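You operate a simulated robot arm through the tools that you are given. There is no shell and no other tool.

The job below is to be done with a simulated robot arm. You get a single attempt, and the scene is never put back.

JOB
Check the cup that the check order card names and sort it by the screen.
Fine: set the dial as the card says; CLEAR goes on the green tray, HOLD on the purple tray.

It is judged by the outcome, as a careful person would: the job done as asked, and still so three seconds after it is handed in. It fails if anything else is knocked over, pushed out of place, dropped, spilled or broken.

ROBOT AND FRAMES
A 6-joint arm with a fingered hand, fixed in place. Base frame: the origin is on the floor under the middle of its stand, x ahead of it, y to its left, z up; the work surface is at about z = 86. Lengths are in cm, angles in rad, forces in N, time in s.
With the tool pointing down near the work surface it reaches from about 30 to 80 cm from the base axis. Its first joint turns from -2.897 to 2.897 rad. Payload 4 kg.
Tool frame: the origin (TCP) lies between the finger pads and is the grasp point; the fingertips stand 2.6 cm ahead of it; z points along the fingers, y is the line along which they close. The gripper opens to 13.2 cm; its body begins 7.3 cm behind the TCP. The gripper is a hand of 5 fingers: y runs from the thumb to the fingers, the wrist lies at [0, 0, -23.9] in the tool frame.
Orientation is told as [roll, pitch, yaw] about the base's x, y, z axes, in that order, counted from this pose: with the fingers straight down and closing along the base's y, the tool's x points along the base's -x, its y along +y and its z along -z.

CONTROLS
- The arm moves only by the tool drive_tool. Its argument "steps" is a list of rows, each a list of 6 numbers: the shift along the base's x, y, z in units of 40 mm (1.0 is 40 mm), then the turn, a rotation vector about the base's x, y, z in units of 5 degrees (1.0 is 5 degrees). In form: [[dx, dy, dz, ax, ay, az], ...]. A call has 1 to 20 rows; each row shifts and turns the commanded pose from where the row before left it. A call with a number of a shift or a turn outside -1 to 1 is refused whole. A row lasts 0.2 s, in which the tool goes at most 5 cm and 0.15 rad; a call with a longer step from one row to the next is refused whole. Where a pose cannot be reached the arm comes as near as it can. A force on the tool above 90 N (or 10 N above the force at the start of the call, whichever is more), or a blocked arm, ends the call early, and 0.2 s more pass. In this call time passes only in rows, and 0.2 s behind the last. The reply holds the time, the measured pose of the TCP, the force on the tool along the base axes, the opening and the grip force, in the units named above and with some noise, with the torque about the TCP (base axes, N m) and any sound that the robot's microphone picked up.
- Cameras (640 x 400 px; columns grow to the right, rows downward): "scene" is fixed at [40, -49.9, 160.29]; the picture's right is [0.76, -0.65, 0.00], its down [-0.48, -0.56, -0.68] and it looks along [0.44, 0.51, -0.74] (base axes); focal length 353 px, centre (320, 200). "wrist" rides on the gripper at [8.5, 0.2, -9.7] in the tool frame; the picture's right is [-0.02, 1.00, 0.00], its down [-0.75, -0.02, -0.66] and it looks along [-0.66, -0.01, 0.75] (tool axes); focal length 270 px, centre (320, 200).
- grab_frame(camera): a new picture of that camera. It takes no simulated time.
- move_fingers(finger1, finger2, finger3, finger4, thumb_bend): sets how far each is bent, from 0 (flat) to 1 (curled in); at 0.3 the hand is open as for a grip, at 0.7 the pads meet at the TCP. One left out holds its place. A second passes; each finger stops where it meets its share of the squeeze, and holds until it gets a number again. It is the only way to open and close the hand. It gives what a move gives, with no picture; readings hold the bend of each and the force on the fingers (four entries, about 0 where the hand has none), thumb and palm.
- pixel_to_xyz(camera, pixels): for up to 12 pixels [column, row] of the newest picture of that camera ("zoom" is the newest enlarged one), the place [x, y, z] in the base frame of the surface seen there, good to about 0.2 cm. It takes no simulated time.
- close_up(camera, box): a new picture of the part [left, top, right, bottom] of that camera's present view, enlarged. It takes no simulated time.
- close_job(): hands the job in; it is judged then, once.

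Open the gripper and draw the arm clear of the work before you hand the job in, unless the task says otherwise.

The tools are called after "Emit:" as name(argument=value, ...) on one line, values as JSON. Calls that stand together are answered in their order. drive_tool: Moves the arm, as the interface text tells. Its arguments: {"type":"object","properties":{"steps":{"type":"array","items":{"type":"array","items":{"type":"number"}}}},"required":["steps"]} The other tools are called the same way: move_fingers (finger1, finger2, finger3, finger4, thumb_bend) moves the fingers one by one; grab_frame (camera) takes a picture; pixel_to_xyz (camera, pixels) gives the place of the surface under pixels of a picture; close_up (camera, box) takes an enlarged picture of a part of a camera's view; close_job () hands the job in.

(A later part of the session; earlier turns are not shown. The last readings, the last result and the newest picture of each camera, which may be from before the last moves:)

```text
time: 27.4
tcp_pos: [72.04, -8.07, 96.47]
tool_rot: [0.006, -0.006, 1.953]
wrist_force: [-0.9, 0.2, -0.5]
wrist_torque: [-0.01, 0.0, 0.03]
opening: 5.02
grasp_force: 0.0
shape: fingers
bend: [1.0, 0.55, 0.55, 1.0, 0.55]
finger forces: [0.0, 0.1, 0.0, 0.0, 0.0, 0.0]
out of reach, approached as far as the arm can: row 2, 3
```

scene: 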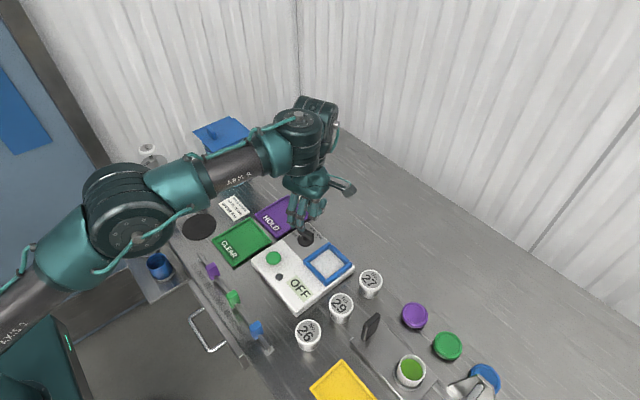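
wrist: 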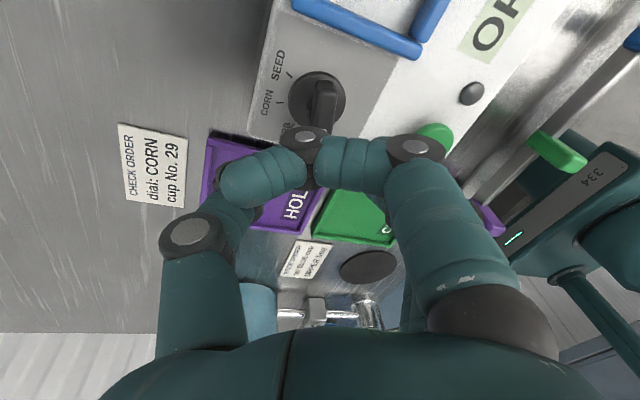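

The same boundary applies, so a tilt is needed. I restore the 8° tilt, re-centre over the dial and descend partway.

Emit:
drive_tool(steps=[[0, 0, 0, 0, 0.4, 0], [0, 0, 0, 0, 0.4, 0], [0, 0, 0, 0, 0.4, 0], [0, 0, 0, 0, 0.4, 0], [-0.1, 0, 0, 0, 0, 0], [-0.1, 0, 0, 0, 0, 0], [0, 0, -0.15, 0, 0, 0], [0, 0, -0.15, 0, 0, 0]])

Emit:
close_up(camera="scene", box=[260, 180, 360, 260])

Emit:
grab_frame(camera="wrist")

```text
time: 29.2
tcp_pos: [71.31, -8.06, 95.41]
tool_rot: [0.132, -0.055, 1.951]
wrist_force: [0.1, 0.0, -0.3]
wrist_torque: [0.02, -0.01, 0.0]
opening: 5.0
grasp_force: 0.0
shape: fingers
bend: [1.0, 0.55, 0.55, 1.0, 0.55]
finger forces: [0.0, 0.1, 0.0, 0.0, 0.0, 0.0]
```

```text
5.00 times, centred on (310, 220) of scene
```

zoom: 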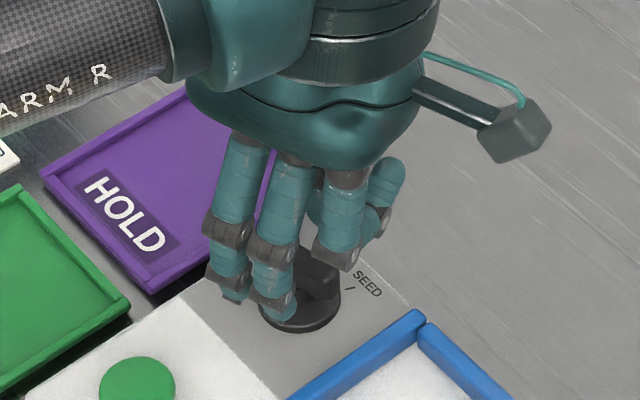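

```text
taken
```

wrist: 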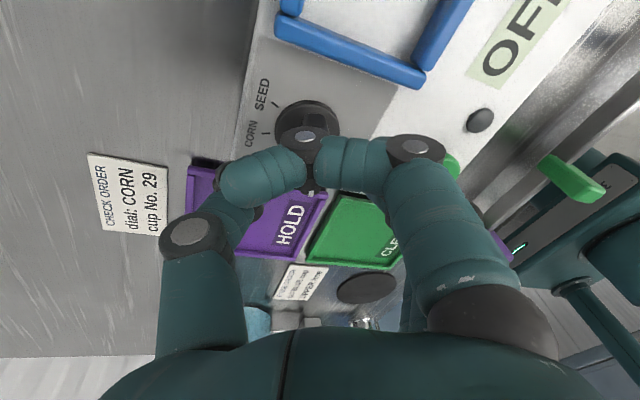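

The fingers straddle the lever with no contact. I descend the last 2.7 cm.

Emit:
drive_tool(steps=[[0, 0, -0.17, 0, 0, 0], [0, 0, -0.17, 0, 0, 0], [0, 0, -0.17, 0, 0, 0], [0, 0, -0.16, 0, 0, 0]])

Emit:
close_up(camera="scene", box=[260, 180, 360, 260])

```text
time: 30.2
tcp_pos: [71.19, -8.1, 92.6]
tool_rot: [0.133, -0.056, 1.948]
wrist_force: [0.0, -0.2, 3.3]
wrist_torque: [0.05, -0.12, 0.02]
opening: 5.0
grasp_force: 1.6
shape: fingers
bend: [1.0, 0.55, 0.55, 1.0, 0.55]
finger forces: [0.0, 0.0, 0.0, 0.0, 3.6, 0.1]
```

```text
5.00 times, centred on (310, 220) of scene
```

zoom: 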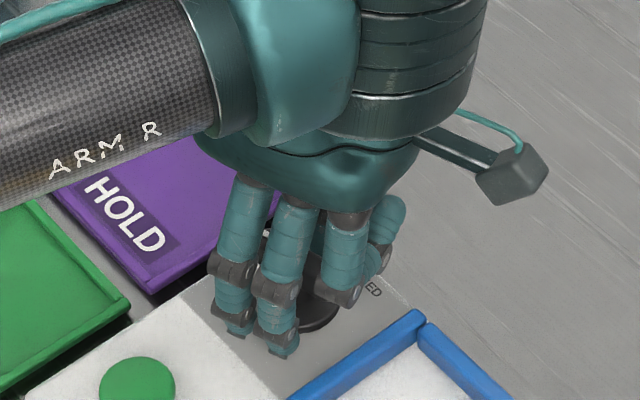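

The thumb tip presses lightly down (3.6 N), so I raise 0.4 cm and then close fingers 2, 3 and thumb onto the lever.

Emit:
drive_tool(steps=[[0, 0, 0.1, 0, 0, 0]])

Emit:
move_fingers(finger2=0.66, finger3=0.66, thumb_bend=0.66)

Emit:
close_up(camera="scene", box=[260, 180, 360, 260])

```text
time: 30.6
tcp_pos: [71.22, -8.11, 93.13]
tool_rot: [0.133, -0.058, 1.949]
wrist_force: [-0.2, -0.3, 0.7]
wrist_torque: [0.04, 0.01, 0.01]
opening: 4.97
grasp_force: 0.1
shape: fingers
bend: [1.0, 0.55, 0.55, 1.0, 0.55]
finger forces: [0.0, 0.0, 0.0, 0.0, 0.1, 0.0]
```

```text
time: 31.6
tcp_pos: [71.14, -8.03, 93.07]
tool_rot: [0.132, -0.054, 1.95]
wrist_force: [3.0, 1.3, -0.1]
wrist_torque: [0.02, -0.05, 0.0]
opening: 4.59
grasp_force: 1.0
shape: fingers
bend: [1.0, 0.66, 0.66, 1.0, 0.65]
finger forces: [0.0, 0.0, 0.0, 0.0, 2.4, 0.0]
```

```text
5.00 times, centred on (310, 220) of scene
```

zoom: 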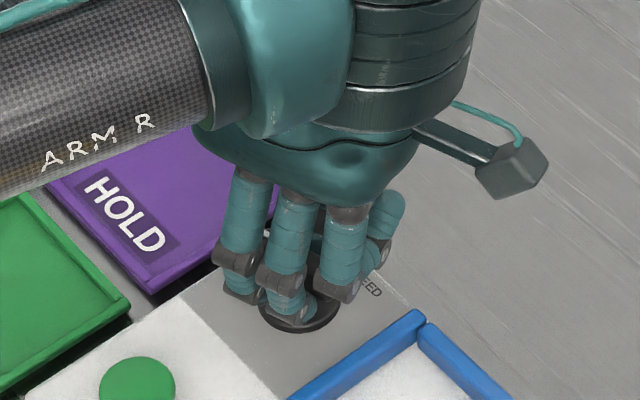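

The thumb contacts the lever (2.4 N) but fingers 2 and 3 do not yet. I bend fingers 2 and 3 further until they touch.

Emit:
move_fingers(finger2=0.78, finger3=0.78)

Emit:
close_up(camera="scene", box=[260, 180, 360, 260])

Emit:
grab_frame(camera="wrist")

```text
time: 32.6
tcp_pos: [71.24, -8.01, 92.95]
tool_rot: [0.135, -0.055, 1.951]
wrist_force: [-9.1, -1.6, -4.8]
wrist_torque: [0.04, 0.09, 0.04]
opening: 4.63
grasp_force: 7.9
shape: fingers
bend: [1.0, 0.7, 0.72, 1.0, 0.65]
finger forces: [0.1, 6.4, 5.7, 0.1, 3.6, 0.0]
```

```text
5.00 times, centred on (310, 220) of scene
```

zoom: 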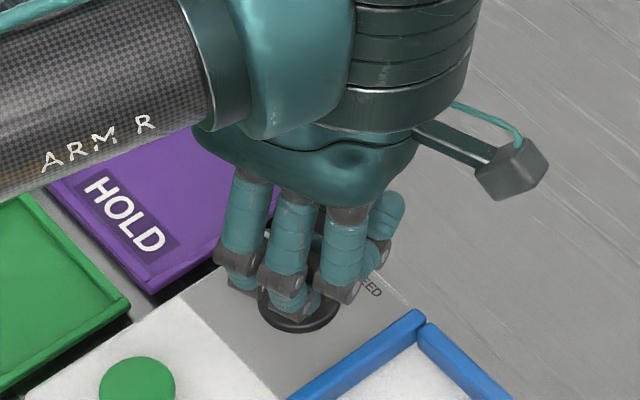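

```text
taken
```

wrist: 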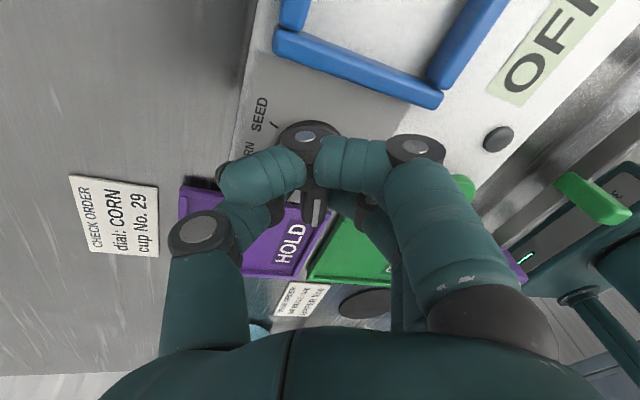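

The lever is gripped (6.4, 5.7 and 3.6 N). I rotate clockwise 30° first about the tilted tool axis and check.

Emit:
drive_tool(steps=[[0, 0, 0, -0.139, 0, -0.99], [0, 0, 0, -0.139, 0, -0.99], [0, 0, 0, -0.139, 0, -0.99], [0, 0, 0, -0.139, 0, -0.99], [0, 0, 0, -0.139, 0, -0.99], [0, 0, 0, -0.139, 0, -0.99]])

Emit:
grab_frame(camera="scene")

Emit:
close_up(camera="scene", box=[240, 180, 360, 300])

```text
time: 34.0
tcp_pos: [71.16, -8.09, 92.94]
tool_rot: [0.142, 0.018, 1.429]
wrist_force: [-6.1, 5.2, -1.8]
wrist_torque: [0.19, 0.01, 0.05]
opening: 4.61
grasp_force: 8.2
shape: fingers
bend: [1.0, 0.71, 0.72, 1.0, 0.65]
finger forces: [0.0, 5.3, 6.3, 0.0, 4.7, 0.1]
```

```text
taken
```

scene: 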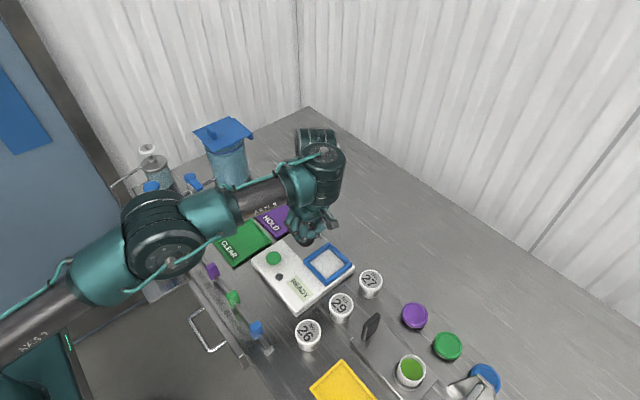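

```text
3.33 times, centred on (300, 240) of scene
```

zoom: 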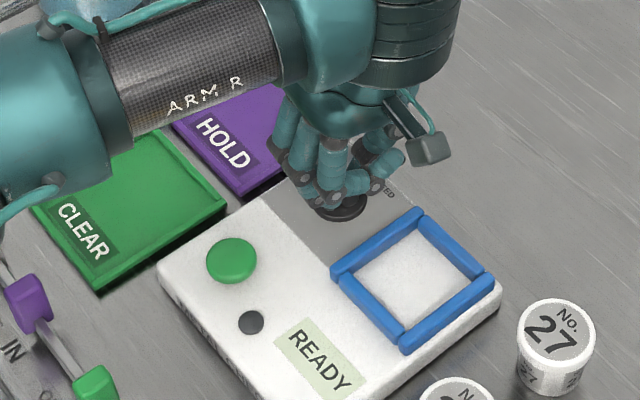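

The screen went from OFF to READY, so the dial turns with the grip. I continue another 59° to reach the CORN angle.

Emit:
drive_tool(steps=[[0, 0, 0, -0.139, 0, -0.99], [0, 0, 0, -0.139, 0, -0.99], [0, 0, 0, -0.139, 0, -0.99], [0, 0, 0, -0.139, 0, -0.99], [0, 0, 0, -0.139, 0, -0.99], [0, 0, 0, -0.139, 0, -0.99], [0, 0, 0, -0.139, 0, -0.99], [0, 0, 0, -0.139, 0, -0.99], [0, 0, 0, -0.139, 0, -0.99], [0, 0, 0, -0.139, 0, -0.99], [0, 0, 0, -0.139, 0, -0.99], [0, 0, 0, -0.125, 0, -0.88]])

Emit:
grab_frame(camera="wrist")

Emit:
close_up(camera="scene", box=[240, 180, 360, 300])

```text
time: 36.6
tcp_pos: [71.13, -7.99, 93.1]
tool_rot: [0.055, 0.126, 0.394]
wrist_force: [-6.9, 15.0, 4.3]
wrist_torque: [0.33, 0.04, -0.01]
opening: 4.55
grasp_force: 8.5
shape: fingers
bend: [1.0, 0.71, 0.72, 1.0, 0.66]
finger forces: [0.1, 6.4, 10.3, 0.0, 0.6, 0.0]
```

```text
taken
```

wrist: 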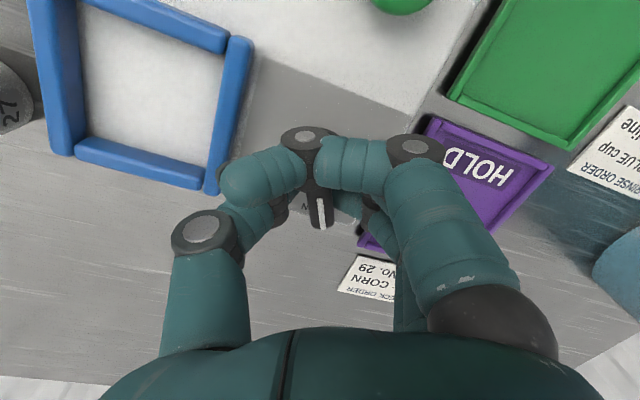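

```text
3.33 times, centred on (300, 240) of scene
```

zoom: 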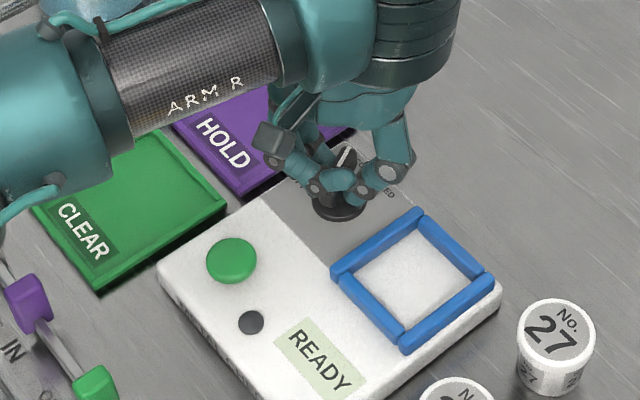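

Yaw is now 22.6°, the CORN direction. I open the fingers gently and lift straight up to inspect the dial.

Emit:
move_fingers(finger2=0.55, finger3=0.55, thumb_bend=0.55)

Emit:
drive_tool(steps=[[0, 0, 0.3, 0, 0, 0], [0, 0, 0.3, 0, 0, 0], [0, 0, 0.3, 0, 0, 0], [0, 0, 0.3, 0, 0, 0], [0, 0, 0.3, 0, 0, 0], [0, 0, 0.3, 0, 0, 0]])

Emit:
close_up(camera="scene", box=[285, 215, 335, 255])

Emit:
grab_frame(camera="wrist")

```text
time: 37.6
tcp_pos: [71.15, -7.88, 93.01]
tool_rot: [0.056, 0.128, 0.395]
wrist_force: [-0.2, -0.1, -0.4]
wrist_torque: [-0.02, -0.01, 0.0]
opening: 5.0
grasp_force: 0.0
shape: fingers
bend: [1.0, 0.55, 0.55, 1.0, 0.55]
finger forces: [0.0, 0.0, 0.0, 0.0, 0.0, 0.1]
```

```text
time: 39.0
tcp_pos: [71.28, -8.33, 100.36]
tool_rot: [0.058, 0.128, 0.395]
wrist_force: [-0.5, 0.0, 0.3]
wrist_torque: [-0.01, 0.01, 0.01]
opening: 5.0
grasp_force: 0.1
shape: fingers
bend: [1.0, 0.55, 0.55, 1.0, 0.55]
finger forces: [0.0, 0.0, 0.0, 0.0, 0.1, 0.1]
```

```text
10.00 times, centred on (310, 235) of scene
```

zoom: 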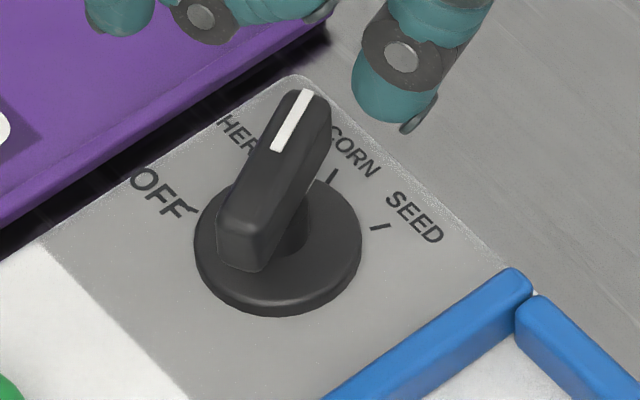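

```text
taken
```

wrist: 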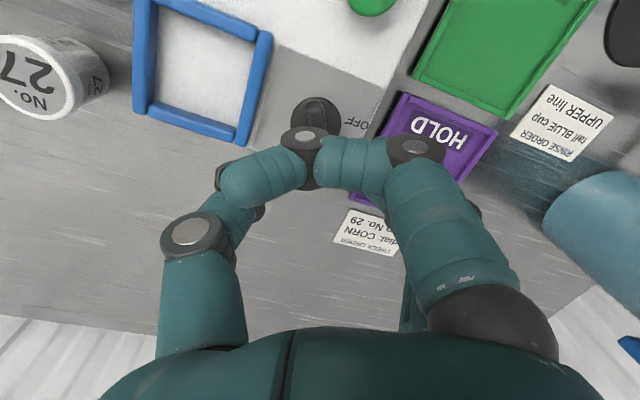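

The lever now points away, near CORN. I measure its top line to compute the actual dial angle.

Emit:
pixel_to_xyz(camera="zoom", pixels=[[308, 95], [295, 120], [278, 148], [245, 210], [225, 215], [262, 222], [325, 105], [317, 130], [335, 178], [377, 227]])

```text
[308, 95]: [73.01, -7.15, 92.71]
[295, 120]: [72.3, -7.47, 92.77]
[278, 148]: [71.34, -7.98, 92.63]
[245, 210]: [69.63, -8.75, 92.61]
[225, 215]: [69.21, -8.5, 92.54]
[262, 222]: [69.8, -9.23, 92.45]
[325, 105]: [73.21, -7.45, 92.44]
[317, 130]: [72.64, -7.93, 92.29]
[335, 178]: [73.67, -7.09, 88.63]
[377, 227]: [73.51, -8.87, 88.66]
```

The dial lever measures about 25–26°, matching CORN (about 23°, with HERB at 68° and SEED at -24°), and the screen says READY. Next I open to bend 0.5 and travel over cup 29 with yaw 0 and a 7° tilt, at z≈100.

Emit:
move_fingers(finger2=0.5, finger3=0.5, thumb_bend=0.5)

Emit:
drive_tool(steps=[[-0.142, -0.467, 0, -0.118, -0.1, -0.898], [-0.142, -0.467, 0, -0.118, -0.1, -0.898], [-0.142, -0.467, 0, -0.118, 0, -0.898], [-0.142, -0.467, 0, -0.118, 0, -0.898], [-0.142, -0.467, 0, -0.118, 0, -0.898], [-0.142, -0.467, 0, 0, 0, 0], [-0.142, -0.467, 0, 0, 0, 0], [-0.142, -0.467, 0, 0, 0, 0], [-0.142, -0.467, 0, 0, 0, 0], [-0.142, -0.467, 0, 0, 0, 0]])

Emit:
grab_frame(camera="wrist")

Emit:
grab_frame(camera="scene")

```text
time: 40.0
tcp_pos: [71.29, -8.34, 100.23]
tool_rot: [0.055, 0.127, 0.396]
wrist_force: [0.2, -0.3, -0.3]
wrist_torque: [0.03, 0.03, 0.01]
opening: 5.26
grasp_force: 0.1
shape: fingers
bend: [1.0, 0.5, 0.5, 1.0, 0.5]
finger forces: [0.1, 0.0, 0.1, 0.0, 0.0, 0.0]
```

```text
time: 42.2
tcp_pos: [65.57, -26.85, 100.16]
tool_rot: [0.001, 0.12, -0.005]
wrist_force: [-1.2, -1.0, 0.1]
wrist_torque: [0.02, 0.01, -0.05]
opening: 5.25
grasp_force: 0.1
shape: fingers
bend: [1.0, 0.5, 0.5, 1.0, 0.5]
finger forces: [0.0, 0.1, 0.0, 0.1, 0.0, 0.0]
```

```text
taken
```

wrist: 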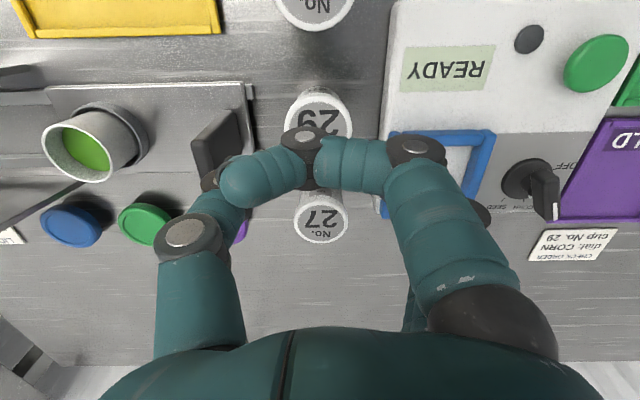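

```text
taken
```

scene: 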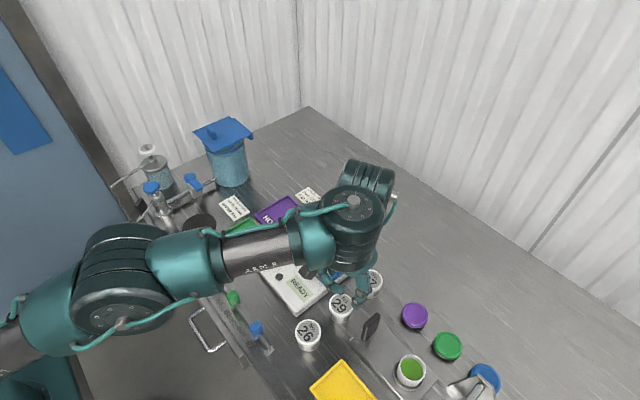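

I'm above cup 29 with no reach flags. I lower to z≈95 with a small -y shift, still above the cup's lid, and check alignment.

Emit:
drive_tool(steps=[[0, -0.03, -0.3, 0, 0, 0], [0, -0.03, -0.3, 0, 0, 0], [0, -0.03, -0.3, 0, 0, 0], [0, -0.02, -0.25, 0, 0, 0]])

Emit:
close_up(camera="scene", box=[300, 250, 400, 330])

Emit:
grab_frame(camera="wrist")

```text
time: 43.2
tcp_pos: [65.38, -27.31, 95.88]
tool_rot: [0.0, 0.12, -0.004]
wrist_force: [0.5, 0.2, -0.5]
wrist_torque: [-0.01, -0.03, 0.0]
opening: 5.24
grasp_force: 0.1
shape: fingers
bend: [1.0, 0.5, 0.5, 1.0, 0.5]
finger forces: [0.0, 0.0, 0.0, 0.0, 0.0, 0.1]
```

```text
5.00 times, centred on (350, 290) of scene
```

zoom: 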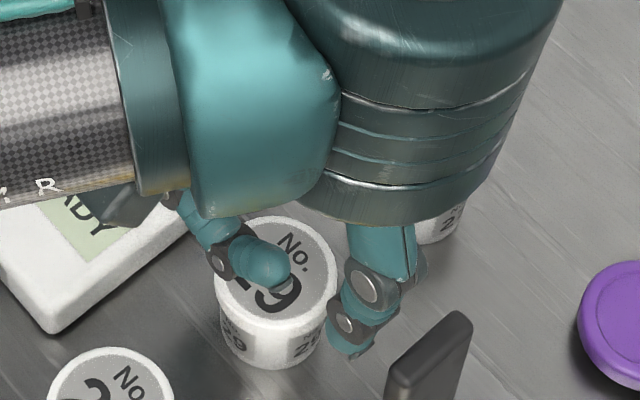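

```text
taken
```

wrist: 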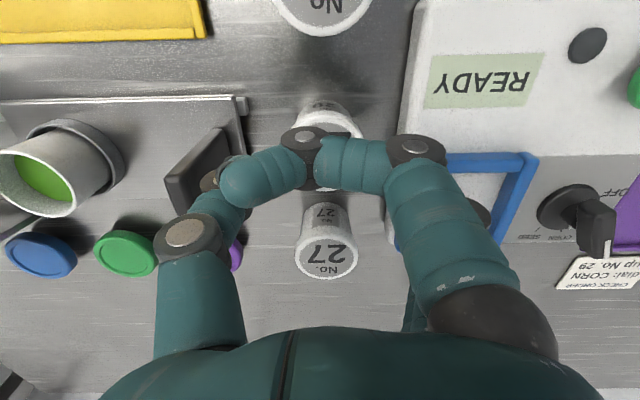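

I measure the thumb tip and the curled finger relative to the cup before going down.

Emit:
pixel_to_xyz(camera="zoom", pixels=[[348, 352], [340, 330], [365, 330], [370, 290], [260, 262], [285, 275], [222, 262], [430, 330], [400, 375], [300, 235], [275, 218], [335, 280]])

```text
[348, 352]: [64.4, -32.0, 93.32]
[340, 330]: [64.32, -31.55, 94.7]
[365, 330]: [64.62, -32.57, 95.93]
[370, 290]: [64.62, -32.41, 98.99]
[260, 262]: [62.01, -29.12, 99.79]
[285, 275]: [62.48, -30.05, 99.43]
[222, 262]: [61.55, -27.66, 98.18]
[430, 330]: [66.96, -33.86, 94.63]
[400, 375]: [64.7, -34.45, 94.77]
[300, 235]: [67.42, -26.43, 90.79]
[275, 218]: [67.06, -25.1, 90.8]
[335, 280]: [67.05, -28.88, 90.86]
```

The thumb's outer side is at y≈-32, and the black handle starts at y≈-34. I check the height of the plate under the handle near the thumb's landing spot.

Emit:
grab_frame(camera="scene")

Emit:
pixel_to_xyz(camera="scene", pixels=[[350, 340], [355, 338], [352, 335], [357, 345], [365, 350], [348, 333], [345, 335], [340, 340], [372, 355], [380, 318]])

```text
taken
```

scene: 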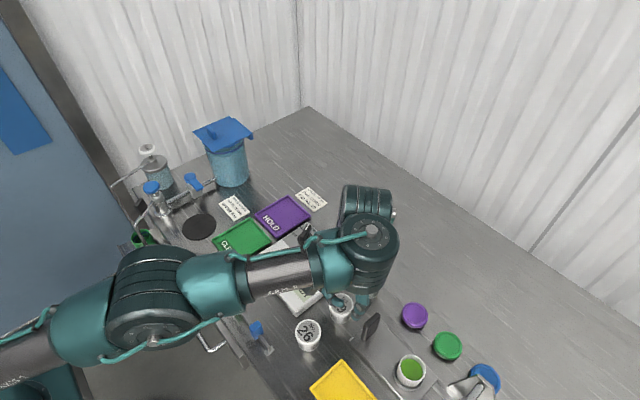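

```text
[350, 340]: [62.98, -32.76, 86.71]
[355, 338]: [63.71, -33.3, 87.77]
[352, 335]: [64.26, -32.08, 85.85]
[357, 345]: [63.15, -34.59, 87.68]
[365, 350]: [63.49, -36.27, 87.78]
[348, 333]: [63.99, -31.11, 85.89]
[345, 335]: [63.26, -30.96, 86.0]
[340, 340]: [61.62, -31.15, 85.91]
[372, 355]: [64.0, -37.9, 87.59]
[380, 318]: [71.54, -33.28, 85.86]
```

The plate there is at z≈87.7 and starts at y≈-32.7, below where the thumb tip will stop (88.4). I descend to z≈91.

Emit:
drive_tool(steps=[[0.01, 0, -0.2, 0, 0, 0], [0.01, 0, -0.2, 0, 0, 0], [0.01, 0, -0.2, 0, 0, 0], [0, 0, -0.2, 0, 0, 0], [0, 0, -0.2, 0, 0, 0], [0, 0, -0.2, 0, 0, 0]])

Emit:
close_up(camera="scene", box=[300, 250, 400, 330])

```text
time: 44.6
tcp_pos: [65.91, -27.27, 90.9]
tool_rot: [0.001, 0.124, -0.002]
wrist_force: [0.2, 0.7, 0.1]
wrist_torque: [-0.04, -0.02, -0.01]
opening: 5.24
grasp_force: 0.0
shape: fingers
bend: [1.0, 0.5, 0.5, 1.0, 0.5]
finger forces: [0.0, 0.0, 0.1, 0.0, 0.1, 0.0]
```

```text
5.00 times, centred on (350, 290) of scene
```

zoom: 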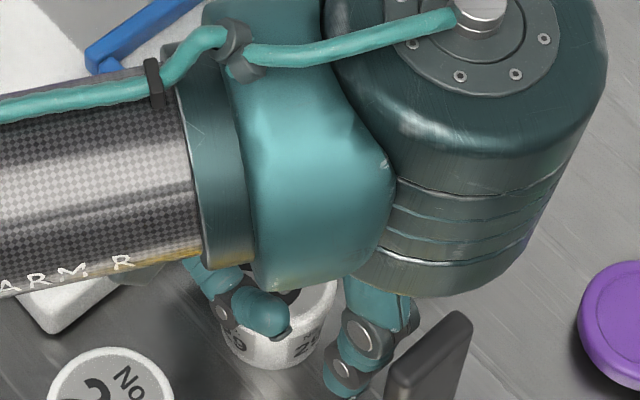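

At depth without contact. I nudge -0.3 cm in x and close fingers 2, 3 and the thumb on the cup.

Emit:
drive_tool(steps=[[-0.07, 0, 0, 0, 0, 0]])

Emit:
move_fingers(finger2=0.66, finger3=0.66, thumb_bend=0.66)

Emit:
close_up(camera="scene", box=[300, 250, 400, 330])

Emit:
grab_frame(camera="wrist")

```text
time: 45.0
tcp_pos: [65.73, -27.37, 91.07]
tool_rot: [0.002, 0.124, -0.003]
wrist_force: [0.4, 0.3, 0.1]
wrist_torque: [0.0, 0.01, 0.01]
opening: 5.23
grasp_force: 0.1
shape: fingers
bend: [1.0, 0.5, 0.5, 1.0, 0.5]
finger forces: [0.0, 0.0, 0.0, 0.0, 0.0, 0.1]
out of reach, approached as far as the arm can: row 1
```

```text
time: 46.0
tcp_pos: [65.81, -27.31, 91.01]
tool_rot: [0.001, 0.123, -0.003]
wrist_force: [0.1, 0.1, -0.6]
wrist_torque: [0.01, -0.02, 0.0]
opening: 4.85
grasp_force: 12.8
shape: fingers
bend: [1.0, 0.58, 0.57, 1.0, 0.61]
finger forces: [0.0, 6.6, 6.5, 0.0, 12.8, 0.0]
```

```text
5.00 times, centred on (350, 290) of scene
```

zoom: 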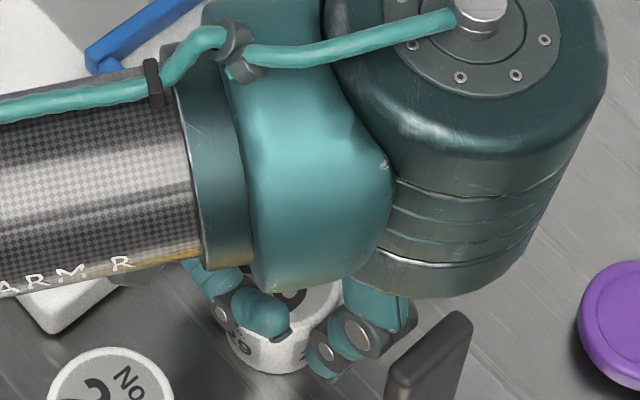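

```text
taken
```

wrist: 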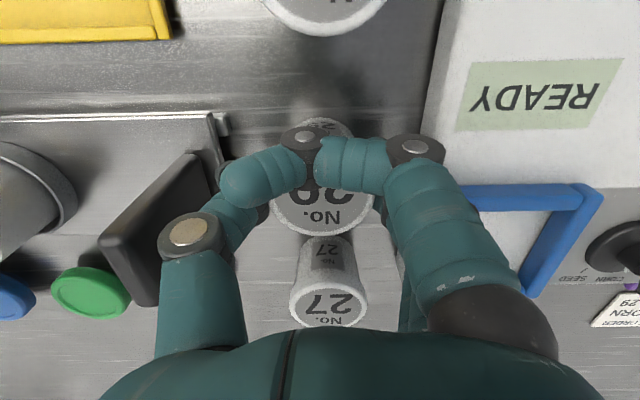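

The cup is gripped with about 13 N each side. I lift about 6 cm straight up.

Emit:
drive_tool(steps=[[0, 0, 0.2, 0, 0, 0], [0, 0, 0.25, 0, 0, 0], [0, 0, 0.3, 0, 0, 0], [0, 0, 0.3, 0, 0, 0], [0, 0, 0.3, 0, 0, 0], [0, 0, 0.25, 0, 0, 0]])

Emit:
close_up(camera="scene", box=[280, 220, 420, 340])

Emit:
grab_frame(camera="wrist")

```text
time: 47.4
tcp_pos: [65.63, -27.34, 97.34]
tool_rot: [-0.001, 0.121, -0.003]
wrist_force: [-0.4, 0.6, -0.8]
wrist_torque: [-0.04, 0.02, -0.01]
opening: 4.89
grasp_force: 11.9
shape: fingers
bend: [1.0, 0.58, 0.57, 1.0, 0.61]
finger forces: [0.0, 6.5, 6.6, 0.0, 12.8, 0.0]
```

```text
3.33 times, centred on (350, 280) of scene
```

zoom: 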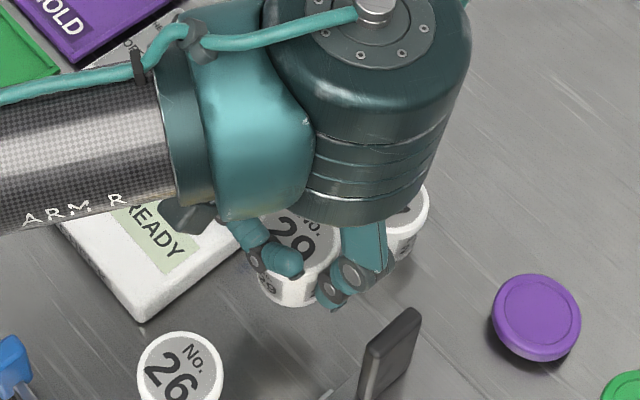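

```text
taken
```

wrist: 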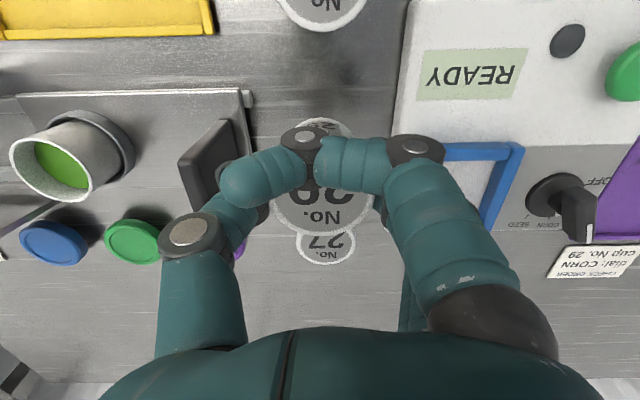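

The cup is lifted cleanly. I measure its lid position relative to the hand to aim at the platform.

Emit:
pixel_to_xyz(camera="wrist", pixels=[[320, 233], [280, 215], [365, 210], [320, 205], [300, 222], [345, 222]])

Emit:
pixel_to_xyz(camera="zoom", pixels=[[290, 230], [335, 250], [300, 210], [310, 250], [295, 295], [265, 215]])

```text
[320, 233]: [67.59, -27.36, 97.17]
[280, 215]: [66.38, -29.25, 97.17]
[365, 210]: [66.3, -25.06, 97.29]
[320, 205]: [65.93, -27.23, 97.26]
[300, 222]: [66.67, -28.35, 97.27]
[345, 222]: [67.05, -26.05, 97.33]
```

```text
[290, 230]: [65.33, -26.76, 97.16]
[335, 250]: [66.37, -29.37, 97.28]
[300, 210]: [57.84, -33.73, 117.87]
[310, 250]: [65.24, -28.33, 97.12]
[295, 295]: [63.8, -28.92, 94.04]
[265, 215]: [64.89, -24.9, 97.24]
```

The cup's centre is about (65.3,-27.2), bottom at z≈92.2, well above the frame top (90.3). I carry it toward the platform, stopping a bit short to recheck.

Emit:
drive_tool(steps=[[0.108, 0.21, 0, 0, 0, 0], [0.108, 0.21, 0, 0, 0, 0], [0.108, 0.21, 0, 0, 0, 0], [0.108, 0.21, 0, 0, 0, 0], [0.108, 0.21, 0, 0, 0, 0], [0.108, 0.21, 0, 0, 0, 0], [0.108, 0.21, 0, 0, 0, 0], [0.108, 0.21, 0, 0, 0, 0], [0.108, 0.21, 0, 0, 0, 0], [0.108, 0.21, 0, 0, 0, 0], [0.108, 0.21, 0, 0, 0, 0], [0.108, 0.21, 0, 0, 0, 0]])

Emit:
grab_frame(camera="wrist")

Emit:
grab_frame(camera="scene")

Emit:
close_up(camera="scene", box=[260, 200, 400, 310])

```text
time: 50.0
tcp_pos: [70.69, -17.28, 97.5]
tool_rot: [0.001, 0.12, -0.004]
wrist_force: [-0.6, 0.0, -0.9]
wrist_torque: [-0.03, 0.0, 0.01]
opening: 4.85
grasp_force: 12.7
shape: fingers
bend: [1.0, 0.58, 0.57, 1.0, 0.61]
finger forces: [0.1, 6.4, 6.6, 0.0, 12.8, 0.0]
```

```text
taken
```

wrist: 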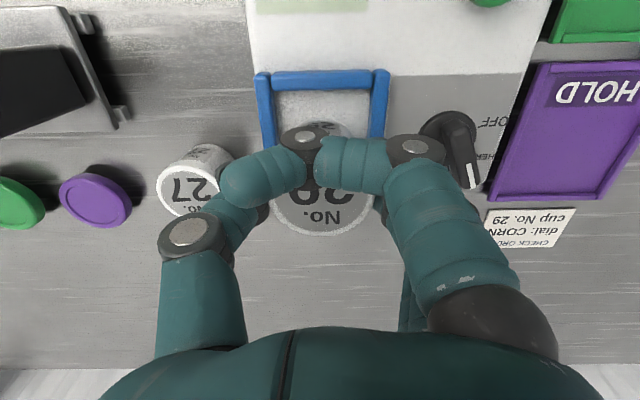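

```text
taken
```

scene: 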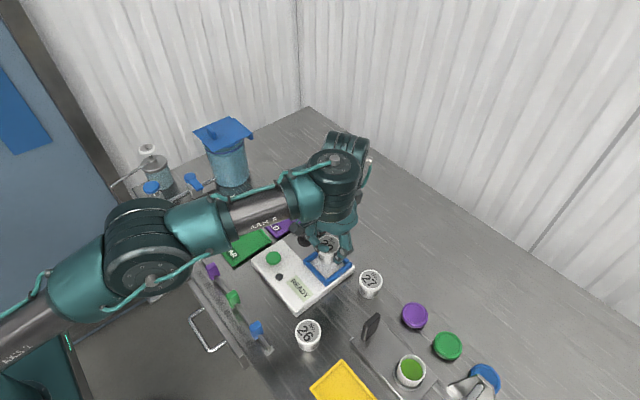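

```text
3.64 times, centred on (330, 255) of scene
```

zoom: 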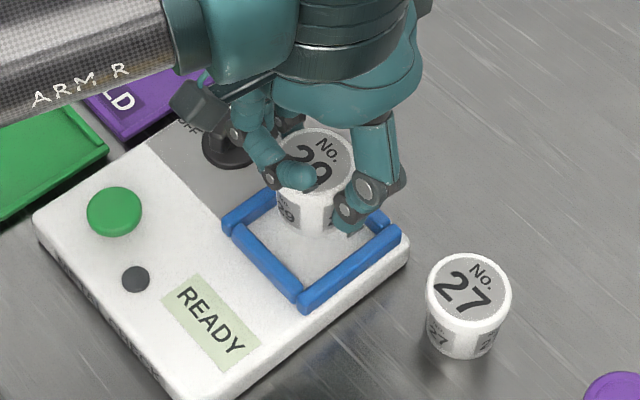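

Hovering over the platform at (70.7,-17.3). I measure the frame's bars and inner edges and the cup's lid centre for final alignment.

Emit:
pixel_to_xyz(camera="wrist", pixels=[[257, 105], [266, 110], [274, 112], [371, 110], [379, 108], [387, 105], [320, 72], [320, 80], [320, 91], [322, 232], [278, 212], [366, 210]])

Emit:
pixel_to_xyz(camera="zoom", pixels=[[302, 300], [400, 232], [232, 225], [270, 192], [375, 212], [330, 255], [260, 255], [350, 265], [385, 215], [315, 150], [352, 160], [285, 150]])

```text
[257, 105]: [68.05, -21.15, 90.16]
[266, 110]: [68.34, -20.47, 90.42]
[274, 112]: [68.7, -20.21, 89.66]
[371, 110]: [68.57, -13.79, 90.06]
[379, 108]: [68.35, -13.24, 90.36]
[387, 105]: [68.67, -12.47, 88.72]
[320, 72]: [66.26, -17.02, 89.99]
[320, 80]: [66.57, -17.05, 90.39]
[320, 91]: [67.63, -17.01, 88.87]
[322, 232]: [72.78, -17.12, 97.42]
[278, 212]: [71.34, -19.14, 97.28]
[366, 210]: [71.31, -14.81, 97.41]
```

```text
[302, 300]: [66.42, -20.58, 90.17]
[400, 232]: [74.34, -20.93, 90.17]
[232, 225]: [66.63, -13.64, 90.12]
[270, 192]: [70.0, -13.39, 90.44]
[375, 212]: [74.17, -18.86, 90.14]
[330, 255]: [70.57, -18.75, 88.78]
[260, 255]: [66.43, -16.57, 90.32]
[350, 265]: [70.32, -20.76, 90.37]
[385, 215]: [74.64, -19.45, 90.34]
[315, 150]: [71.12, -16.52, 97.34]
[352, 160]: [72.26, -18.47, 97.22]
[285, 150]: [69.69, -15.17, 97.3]
```

The cup (70.5,-17.0) is centred exactly in the frame (centre about (70.5,-17.0)). I lower about 3.2 cm, then finish in small steps watching force.

Emit:
drive_tool(steps=[[0, 0, -0.2, 0, 0, 0], [0, 0, -0.2, 0, 0, 0], [0, 0, -0.2, 0, 0, 0], [0, 0, -0.12, 0, 0, 0], [0, 0, -0.05, 0, 0, 0]])

Emit:
close_up(camera="scene", box=[260, 200, 400, 310])

```text
time: 51.2
tcp_pos: [70.77, -17.23, 94.36]
tool_rot: [0.0, 0.119, -0.005]
wrist_force: [0.6, -0.1, 0.0]
wrist_torque: [0.0, 0.01, 0.01]
opening: 4.86
grasp_force: 12.9
shape: fingers
bend: [1.0, 0.58, 0.57, 1.0, 0.61]
finger forces: [0.1, 6.4, 6.5, 0.0, 12.8, 0.1]
```

```text
3.64 times, centred on (330, 255) of scene
```

zoom: 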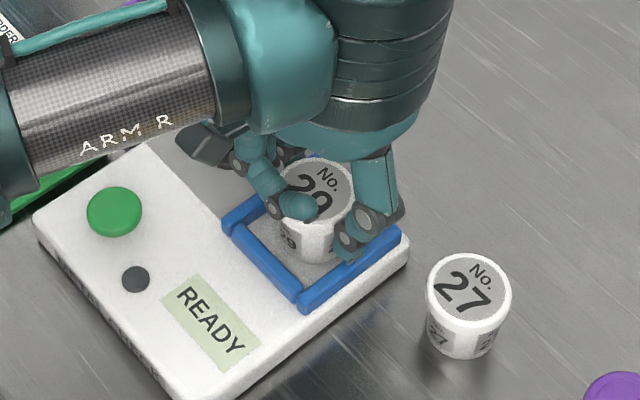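

The cup is just above the platform with no contact force yet. I lower in small steps of about 1.5 mm until contact shows.

Emit:
drive_tool(steps=[[0, 0, -0.04, 0, 0, 0], [0, 0, -0.04, 0, 0, 0], [0, 0, -0.03, 0, 0, 0]])

```text
time: 52.0
tcp_pos: [70.81, -17.25, 93.9]
tool_rot: [-0.001, 0.12, -0.003]
wrist_force: [0.0, 0.7, -0.9]
wrist_torque: [-0.01, -0.01, 0.0]
opening: 4.87
grasp_force: 13.2
shape: fingers
bend: [1.0, 0.58, 0.57, 1.0, 0.61]
finger forces: [0.0, 6.4, 6.6, 0.0, 12.7, 0.1]
```

Still no contact force; I lower a little more.

Emit:
drive_tool(steps=[[0, 0, -0.03, 0, 0, 0], [0, 0, -0.03, 0, 0, 0]])

Emit:
grab_frame(camera="wrist")

Emit:
pixel_to_xyz(camera="wrist", pixels=[[320, 225], [300, 215], [345, 215]])

```text
time: 52.6
tcp_pos: [70.71, -17.24, 93.79]
tool_rot: [0.002, 0.12, -0.004]
wrist_force: [-0.3, 1.1, 4.3]
wrist_torque: [0.02, -0.02, 0.03]
opening: 4.84
grasp_force: 14.1
shape: fingers
bend: [1.0, 0.58, 0.58, 1.0, 0.61]
finger forces: [0.0, 7.0, 7.0, 0.1, 13.1, 0.0]
```

```text
taken
```

wrist: 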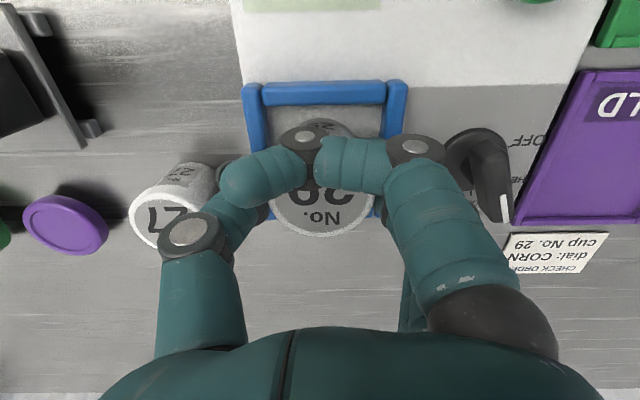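

```text
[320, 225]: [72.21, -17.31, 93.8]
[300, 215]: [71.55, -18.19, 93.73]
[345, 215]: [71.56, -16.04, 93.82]
```

Contact is felt (4.3 N) and the lid is at z≈93.8, so the cup stands on the platform. I open the hand to 0.48.

Emit:
move_fingers(finger2=0.48, finger3=0.48, thumb_bend=0.48)

Emit:
close_up(camera="scene", box=[260, 200, 400, 310])

```text
time: 53.6
tcp_pos: [70.8, -17.34, 93.76]
tool_rot: [0.0, 0.121, -0.002]
wrist_force: [1.2, -4.8, 9.7]
wrist_torque: [0.15, -0.13, -0.1]
opening: 5.36
grasp_force: 5.0
shape: fingers
bend: [1.0, 0.48, 0.56, 1.0, 0.48]
finger forces: [0.0, 0.0, 9.9, 0.0, 0.0, 0.1]
```

```text
3.64 times, centred on (330, 255) of scene
```

zoom: 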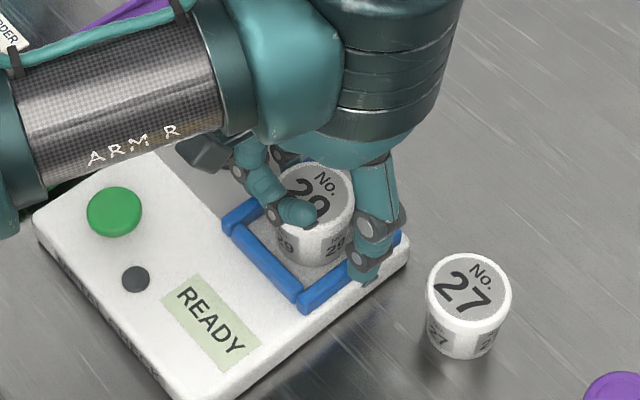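

Finger 3 is stopped at 0.56 with 9.9 N, likely its tip against the frame's bar while opening. I relax it by commanding 0.57, then raise slightly before opening it further.

Emit:
move_fingers(finger3=0.56)

Emit:
grab_frame(camera="wrist")

```text
time: 54.6
tcp_pos: [70.71, -17.29, 93.71]
tool_rot: [0.0, 0.12, -0.004]
wrist_force: [0.9, 0.7, 0.1]
wrist_torque: [0.03, 0.0, 0.03]
opening: 5.35
grasp_force: 0.2
shape: fingers
bend: [1.0, 0.48, 0.56, 1.0, 0.48]
finger forces: [0.1, 0.1, 0.2, 0.0, 0.0, 0.0]
```

```text
taken
```

wrist: 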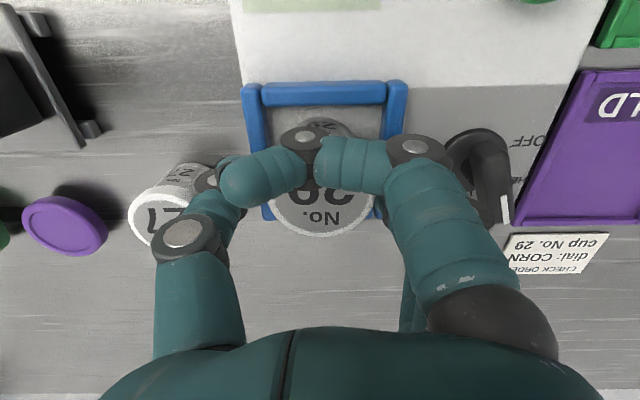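

Forces are near zero now. I raise 0.8 cm gently, then open finger 3 and check the cup stays put.

Emit:
drive_tool(steps=[[0, 0, 0.1, 0, 0, 0], [0, 0, 0.12, 0, 0, 0]])

Emit:
move_fingers(finger3=0.48)

Emit:
close_up(camera="scene", box=[260, 200, 400, 310])

```text
time: 55.2
tcp_pos: [70.69, -17.29, 94.55]
tool_rot: [-0.001, 0.12, -0.003]
wrist_force: [0.2, -0.3, 0.5]
wrist_torque: [0.03, 0.01, 0.04]
opening: 5.34
grasp_force: 0.2
shape: fingers
bend: [1.0, 0.48, 0.56, 1.0, 0.48]
finger forces: [0.0, 0.0, 0.2, 0.0, 0.0, 0.0]
```

```text
time: 56.2
tcp_pos: [70.7, -17.33, 94.49]
tool_rot: [0.001, 0.122, -0.002]
wrist_force: [0.0, -0.4, -0.2]
wrist_torque: [-0.03, -0.05, -0.01]
opening: 5.37
grasp_force: 0.1
shape: fingers
bend: [1.0, 0.48, 0.48, 1.0, 0.48]
finger forces: [0.0, 0.0, 0.1, 0.1, 0.1, 0.1]
```

```text
3.64 times, centred on (330, 255) of scene
```

zoom: 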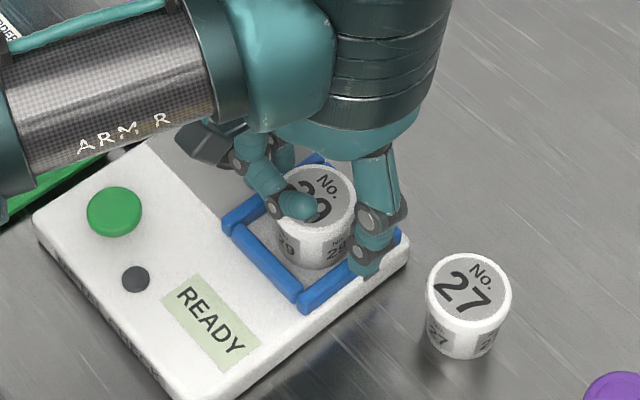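

The cup stands free in the frame. I lift straight up to z≈99, then move toward the green button while increasing the tilt to 18° for reach.

Emit:
drive_tool(steps=[[0, 0, 0.3, 0, 0, 0], [0, 0, 0.3, 0, 0, 0], [0, 0, 0.3, 0, 0, 0], [0, 0, 0.25, 0, 0, 0], [-0.194, 0.117, 0, 0, 0.183, 0], [-0.194, 0.117, 0, 0, 0.183, 0], [-0.194, 0.117, 0, 0, 0.183, 0], [-0.194, 0.117, 0, 0, 0.183, 0], [-0.194, 0.117, 0, 0, 0.183, 0], [-0.194, 0.117, 0, 0, 0.183, 0], [-0.194, 0.117, 0, 0, 0.183, 0], [-0.194, 0.117, 0, 0, 0.183, 0], [-0.194, 0.117, 0, 0, 0.183, 0], [-0.194, 0.117, 0, 0, 0.183, 0], [-0.194, 0.117, 0, 0, 0.183, 0], [-0.194, 0.117, 0, 0, 0.183, 0]])

Emit:
grab_frame(camera="scene")

Emit:
close_up(camera="scene", box=[230, 190, 370, 310])

Emit:
grab_frame(camera="wrist")

```text
time: 59.6
tcp_pos: [61.42, -11.78, 99.12]
tool_rot: [-0.001, 0.314, -0.004]
wrist_force: [0.0, -1.0, -0.4]
wrist_torque: [0.01, -0.01, -0.01]
opening: 5.36
grasp_force: 0.2
shape: fingers
bend: [1.0, 0.48, 0.48, 1.0, 0.48]
finger forces: [0.1, 0.0, 0.0, 0.0, 0.0, 0.0]
```

```text
taken
```

scene: 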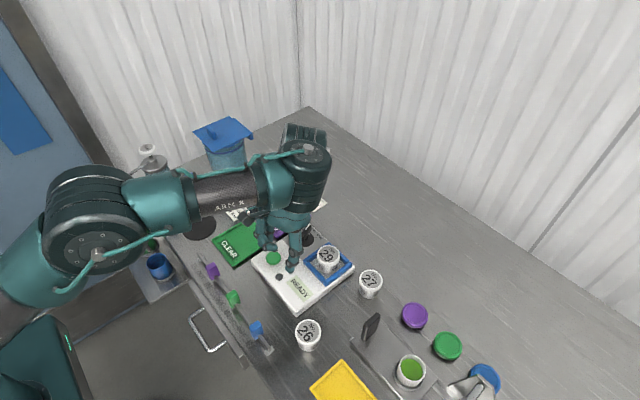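

```text
3.33 times, centred on (300, 250) of scene
```

zoom: 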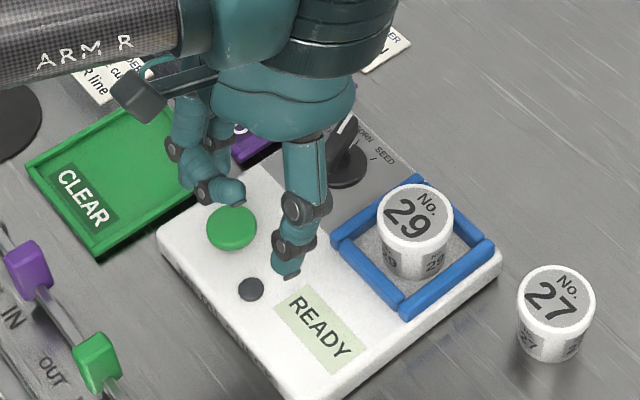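

```text
taken
```

wrist: 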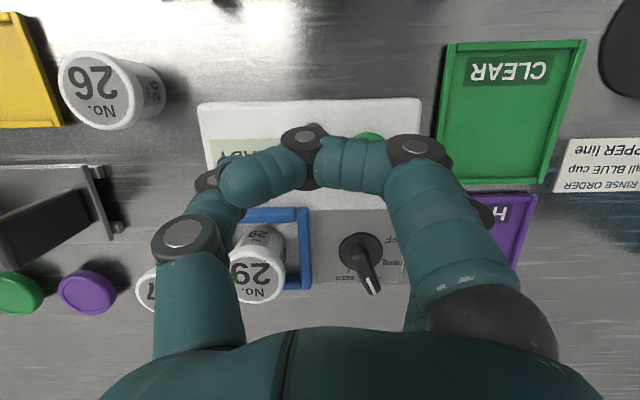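

Cup 29 sits well in the frame and the screen still says READY. I'll press with the thumb tip, which this camera sees well; I curl fingers 2 and 3 away and measure the thumb tip and the button.

Emit:
move_fingers(finger2=1.0, finger3=1.0)

Emit:
close_up(camera="scene", box=[240, 200, 330, 290])

```text
time: 60.6
tcp_pos: [61.39, -11.67, 99.12]
tool_rot: [-0.001, 0.313, -0.005]
wrist_force: [0.7, -0.3, 0.1]
wrist_torque: [0.0, -0.02, -0.03]
opening: 5.32
grasp_force: 0.0
shape: fingers
bend: [1.0, 1.0, 1.0, 1.0, 0.48]
finger forces: [0.1, 0.0, 0.0, 0.0, 0.0, 0.0]
```

```text
4.44 times, centred on (285, 245) of scene
```

zoom: 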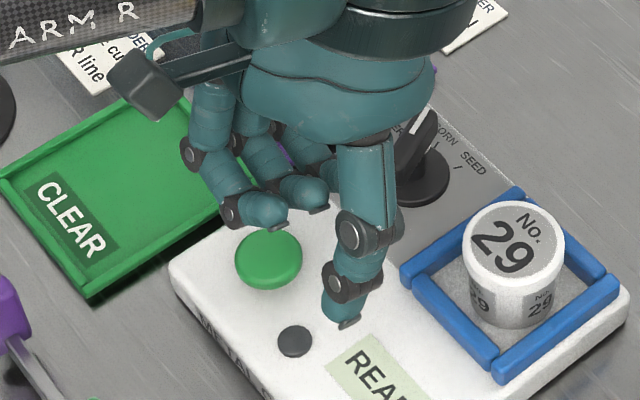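

I measure the thumb tip, the button's surface and the curled fingertips.

Emit:
pixel_to_xyz(camera="zoom", pixels=[[342, 320], [340, 305], [328, 300], [360, 300], [268, 252], [240, 258], [300, 252], [268, 235], [268, 285], [268, 210], [295, 342], [310, 195]])

```text
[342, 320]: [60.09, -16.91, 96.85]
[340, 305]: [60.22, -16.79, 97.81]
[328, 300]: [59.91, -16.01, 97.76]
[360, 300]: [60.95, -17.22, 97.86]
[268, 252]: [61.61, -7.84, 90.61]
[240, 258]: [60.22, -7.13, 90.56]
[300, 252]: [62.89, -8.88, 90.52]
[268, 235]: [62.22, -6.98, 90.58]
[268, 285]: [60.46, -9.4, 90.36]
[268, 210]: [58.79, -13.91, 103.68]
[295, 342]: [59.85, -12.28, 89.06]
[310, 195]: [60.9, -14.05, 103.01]
```

Button centre is about (61.5,-8.1), top 90.6; the thumb tip is near (60.6,-16.2), lowest about 96.4. I shift (+0.9,+8.1) and lower about 4.5 cm to hover over the button.

Emit:
drive_tool(steps=[[0.045, 0.405, 0, 0, 0, 0], [0.045, 0.405, 0, 0, 0, 0], [0.045, 0.405, 0, 0, 0, 0], [0.045, 0.405, 0, 0, 0, 0], [0.045, 0.405, 0, 0, 0, 0], [0, 0, -0.28, 0, 0, 0], [0, 0, -0.28, 0, 0, 0], [0, 0, -0.28, 0, 0, 0], [0, 0, -0.28, 0, 0, 0]])

Emit:
close_up(camera="scene", box=[230, 190, 350, 310])

Emit:
grab_frame(camera="wrist")

```text
time: 62.6
tcp_pos: [62.43, -3.6, 94.52]
tool_rot: [0.0, 0.314, -0.003]
wrist_force: [0.4, -0.3, 0.2]
wrist_torque: [-0.02, -0.04, 0.0]
opening: 5.38
grasp_force: 0.0
shape: fingers
bend: [1.0, 1.0, 1.0, 1.0, 0.48]
finger forces: [0.1, 0.1, 0.0, 0.0, 0.0, 0.1]
```

```text
3.33 times, centred on (290, 250) of scene
```

zoom: 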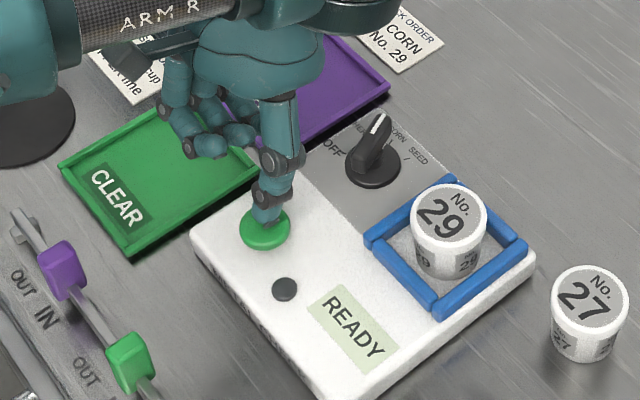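

```text
taken
```

wrist: 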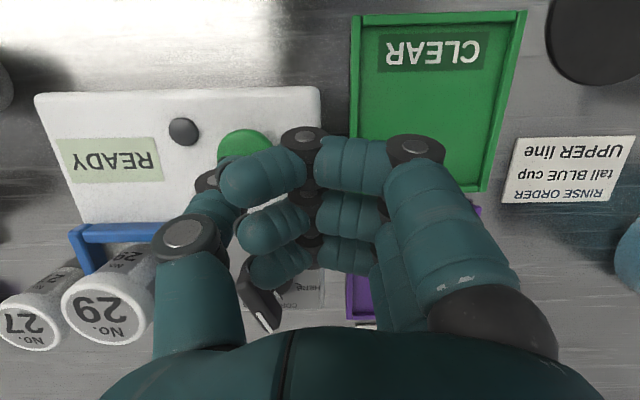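

The thumb is right over the green button. I lower in small steps and watch force and screen.

Emit:
drive_tool(steps=[[0, 0, -0.1, 0, 0, 0], [0, 0, -0.1, 0, 0, 0], [0, 0, -0.1, 0, 0, 0]])

Emit:
close_up(camera="scene", box=[230, 190, 350, 310])

```text
time: 63.4
tcp_pos: [62.79, -3.51, 93.79]
tool_rot: [0.001, 0.316, -0.003]
wrist_force: [0.6, 1.8, 1.4]
wrist_torque: [-0.07, 0.03, -0.02]
opening: 5.34
grasp_force: 0.7
shape: fingers
bend: [1.0, 1.0, 1.0, 1.0, 0.48]
finger forces: [0.0, 0.0, 0.0, 0.0, 1.5, 0.0]
out of reach, approached as far as the arm can: row 3
```

```text
3.33 times, centred on (290, 250) of scene
```

zoom: 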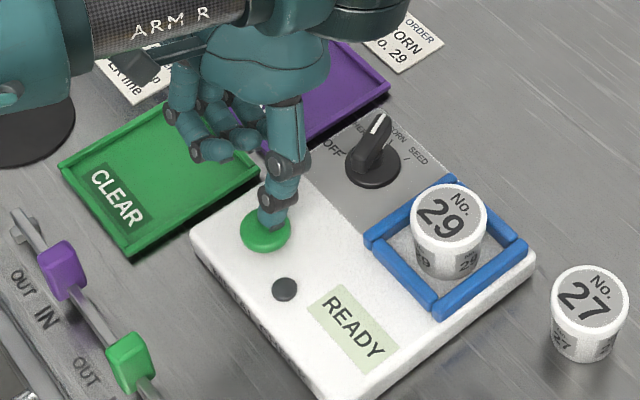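

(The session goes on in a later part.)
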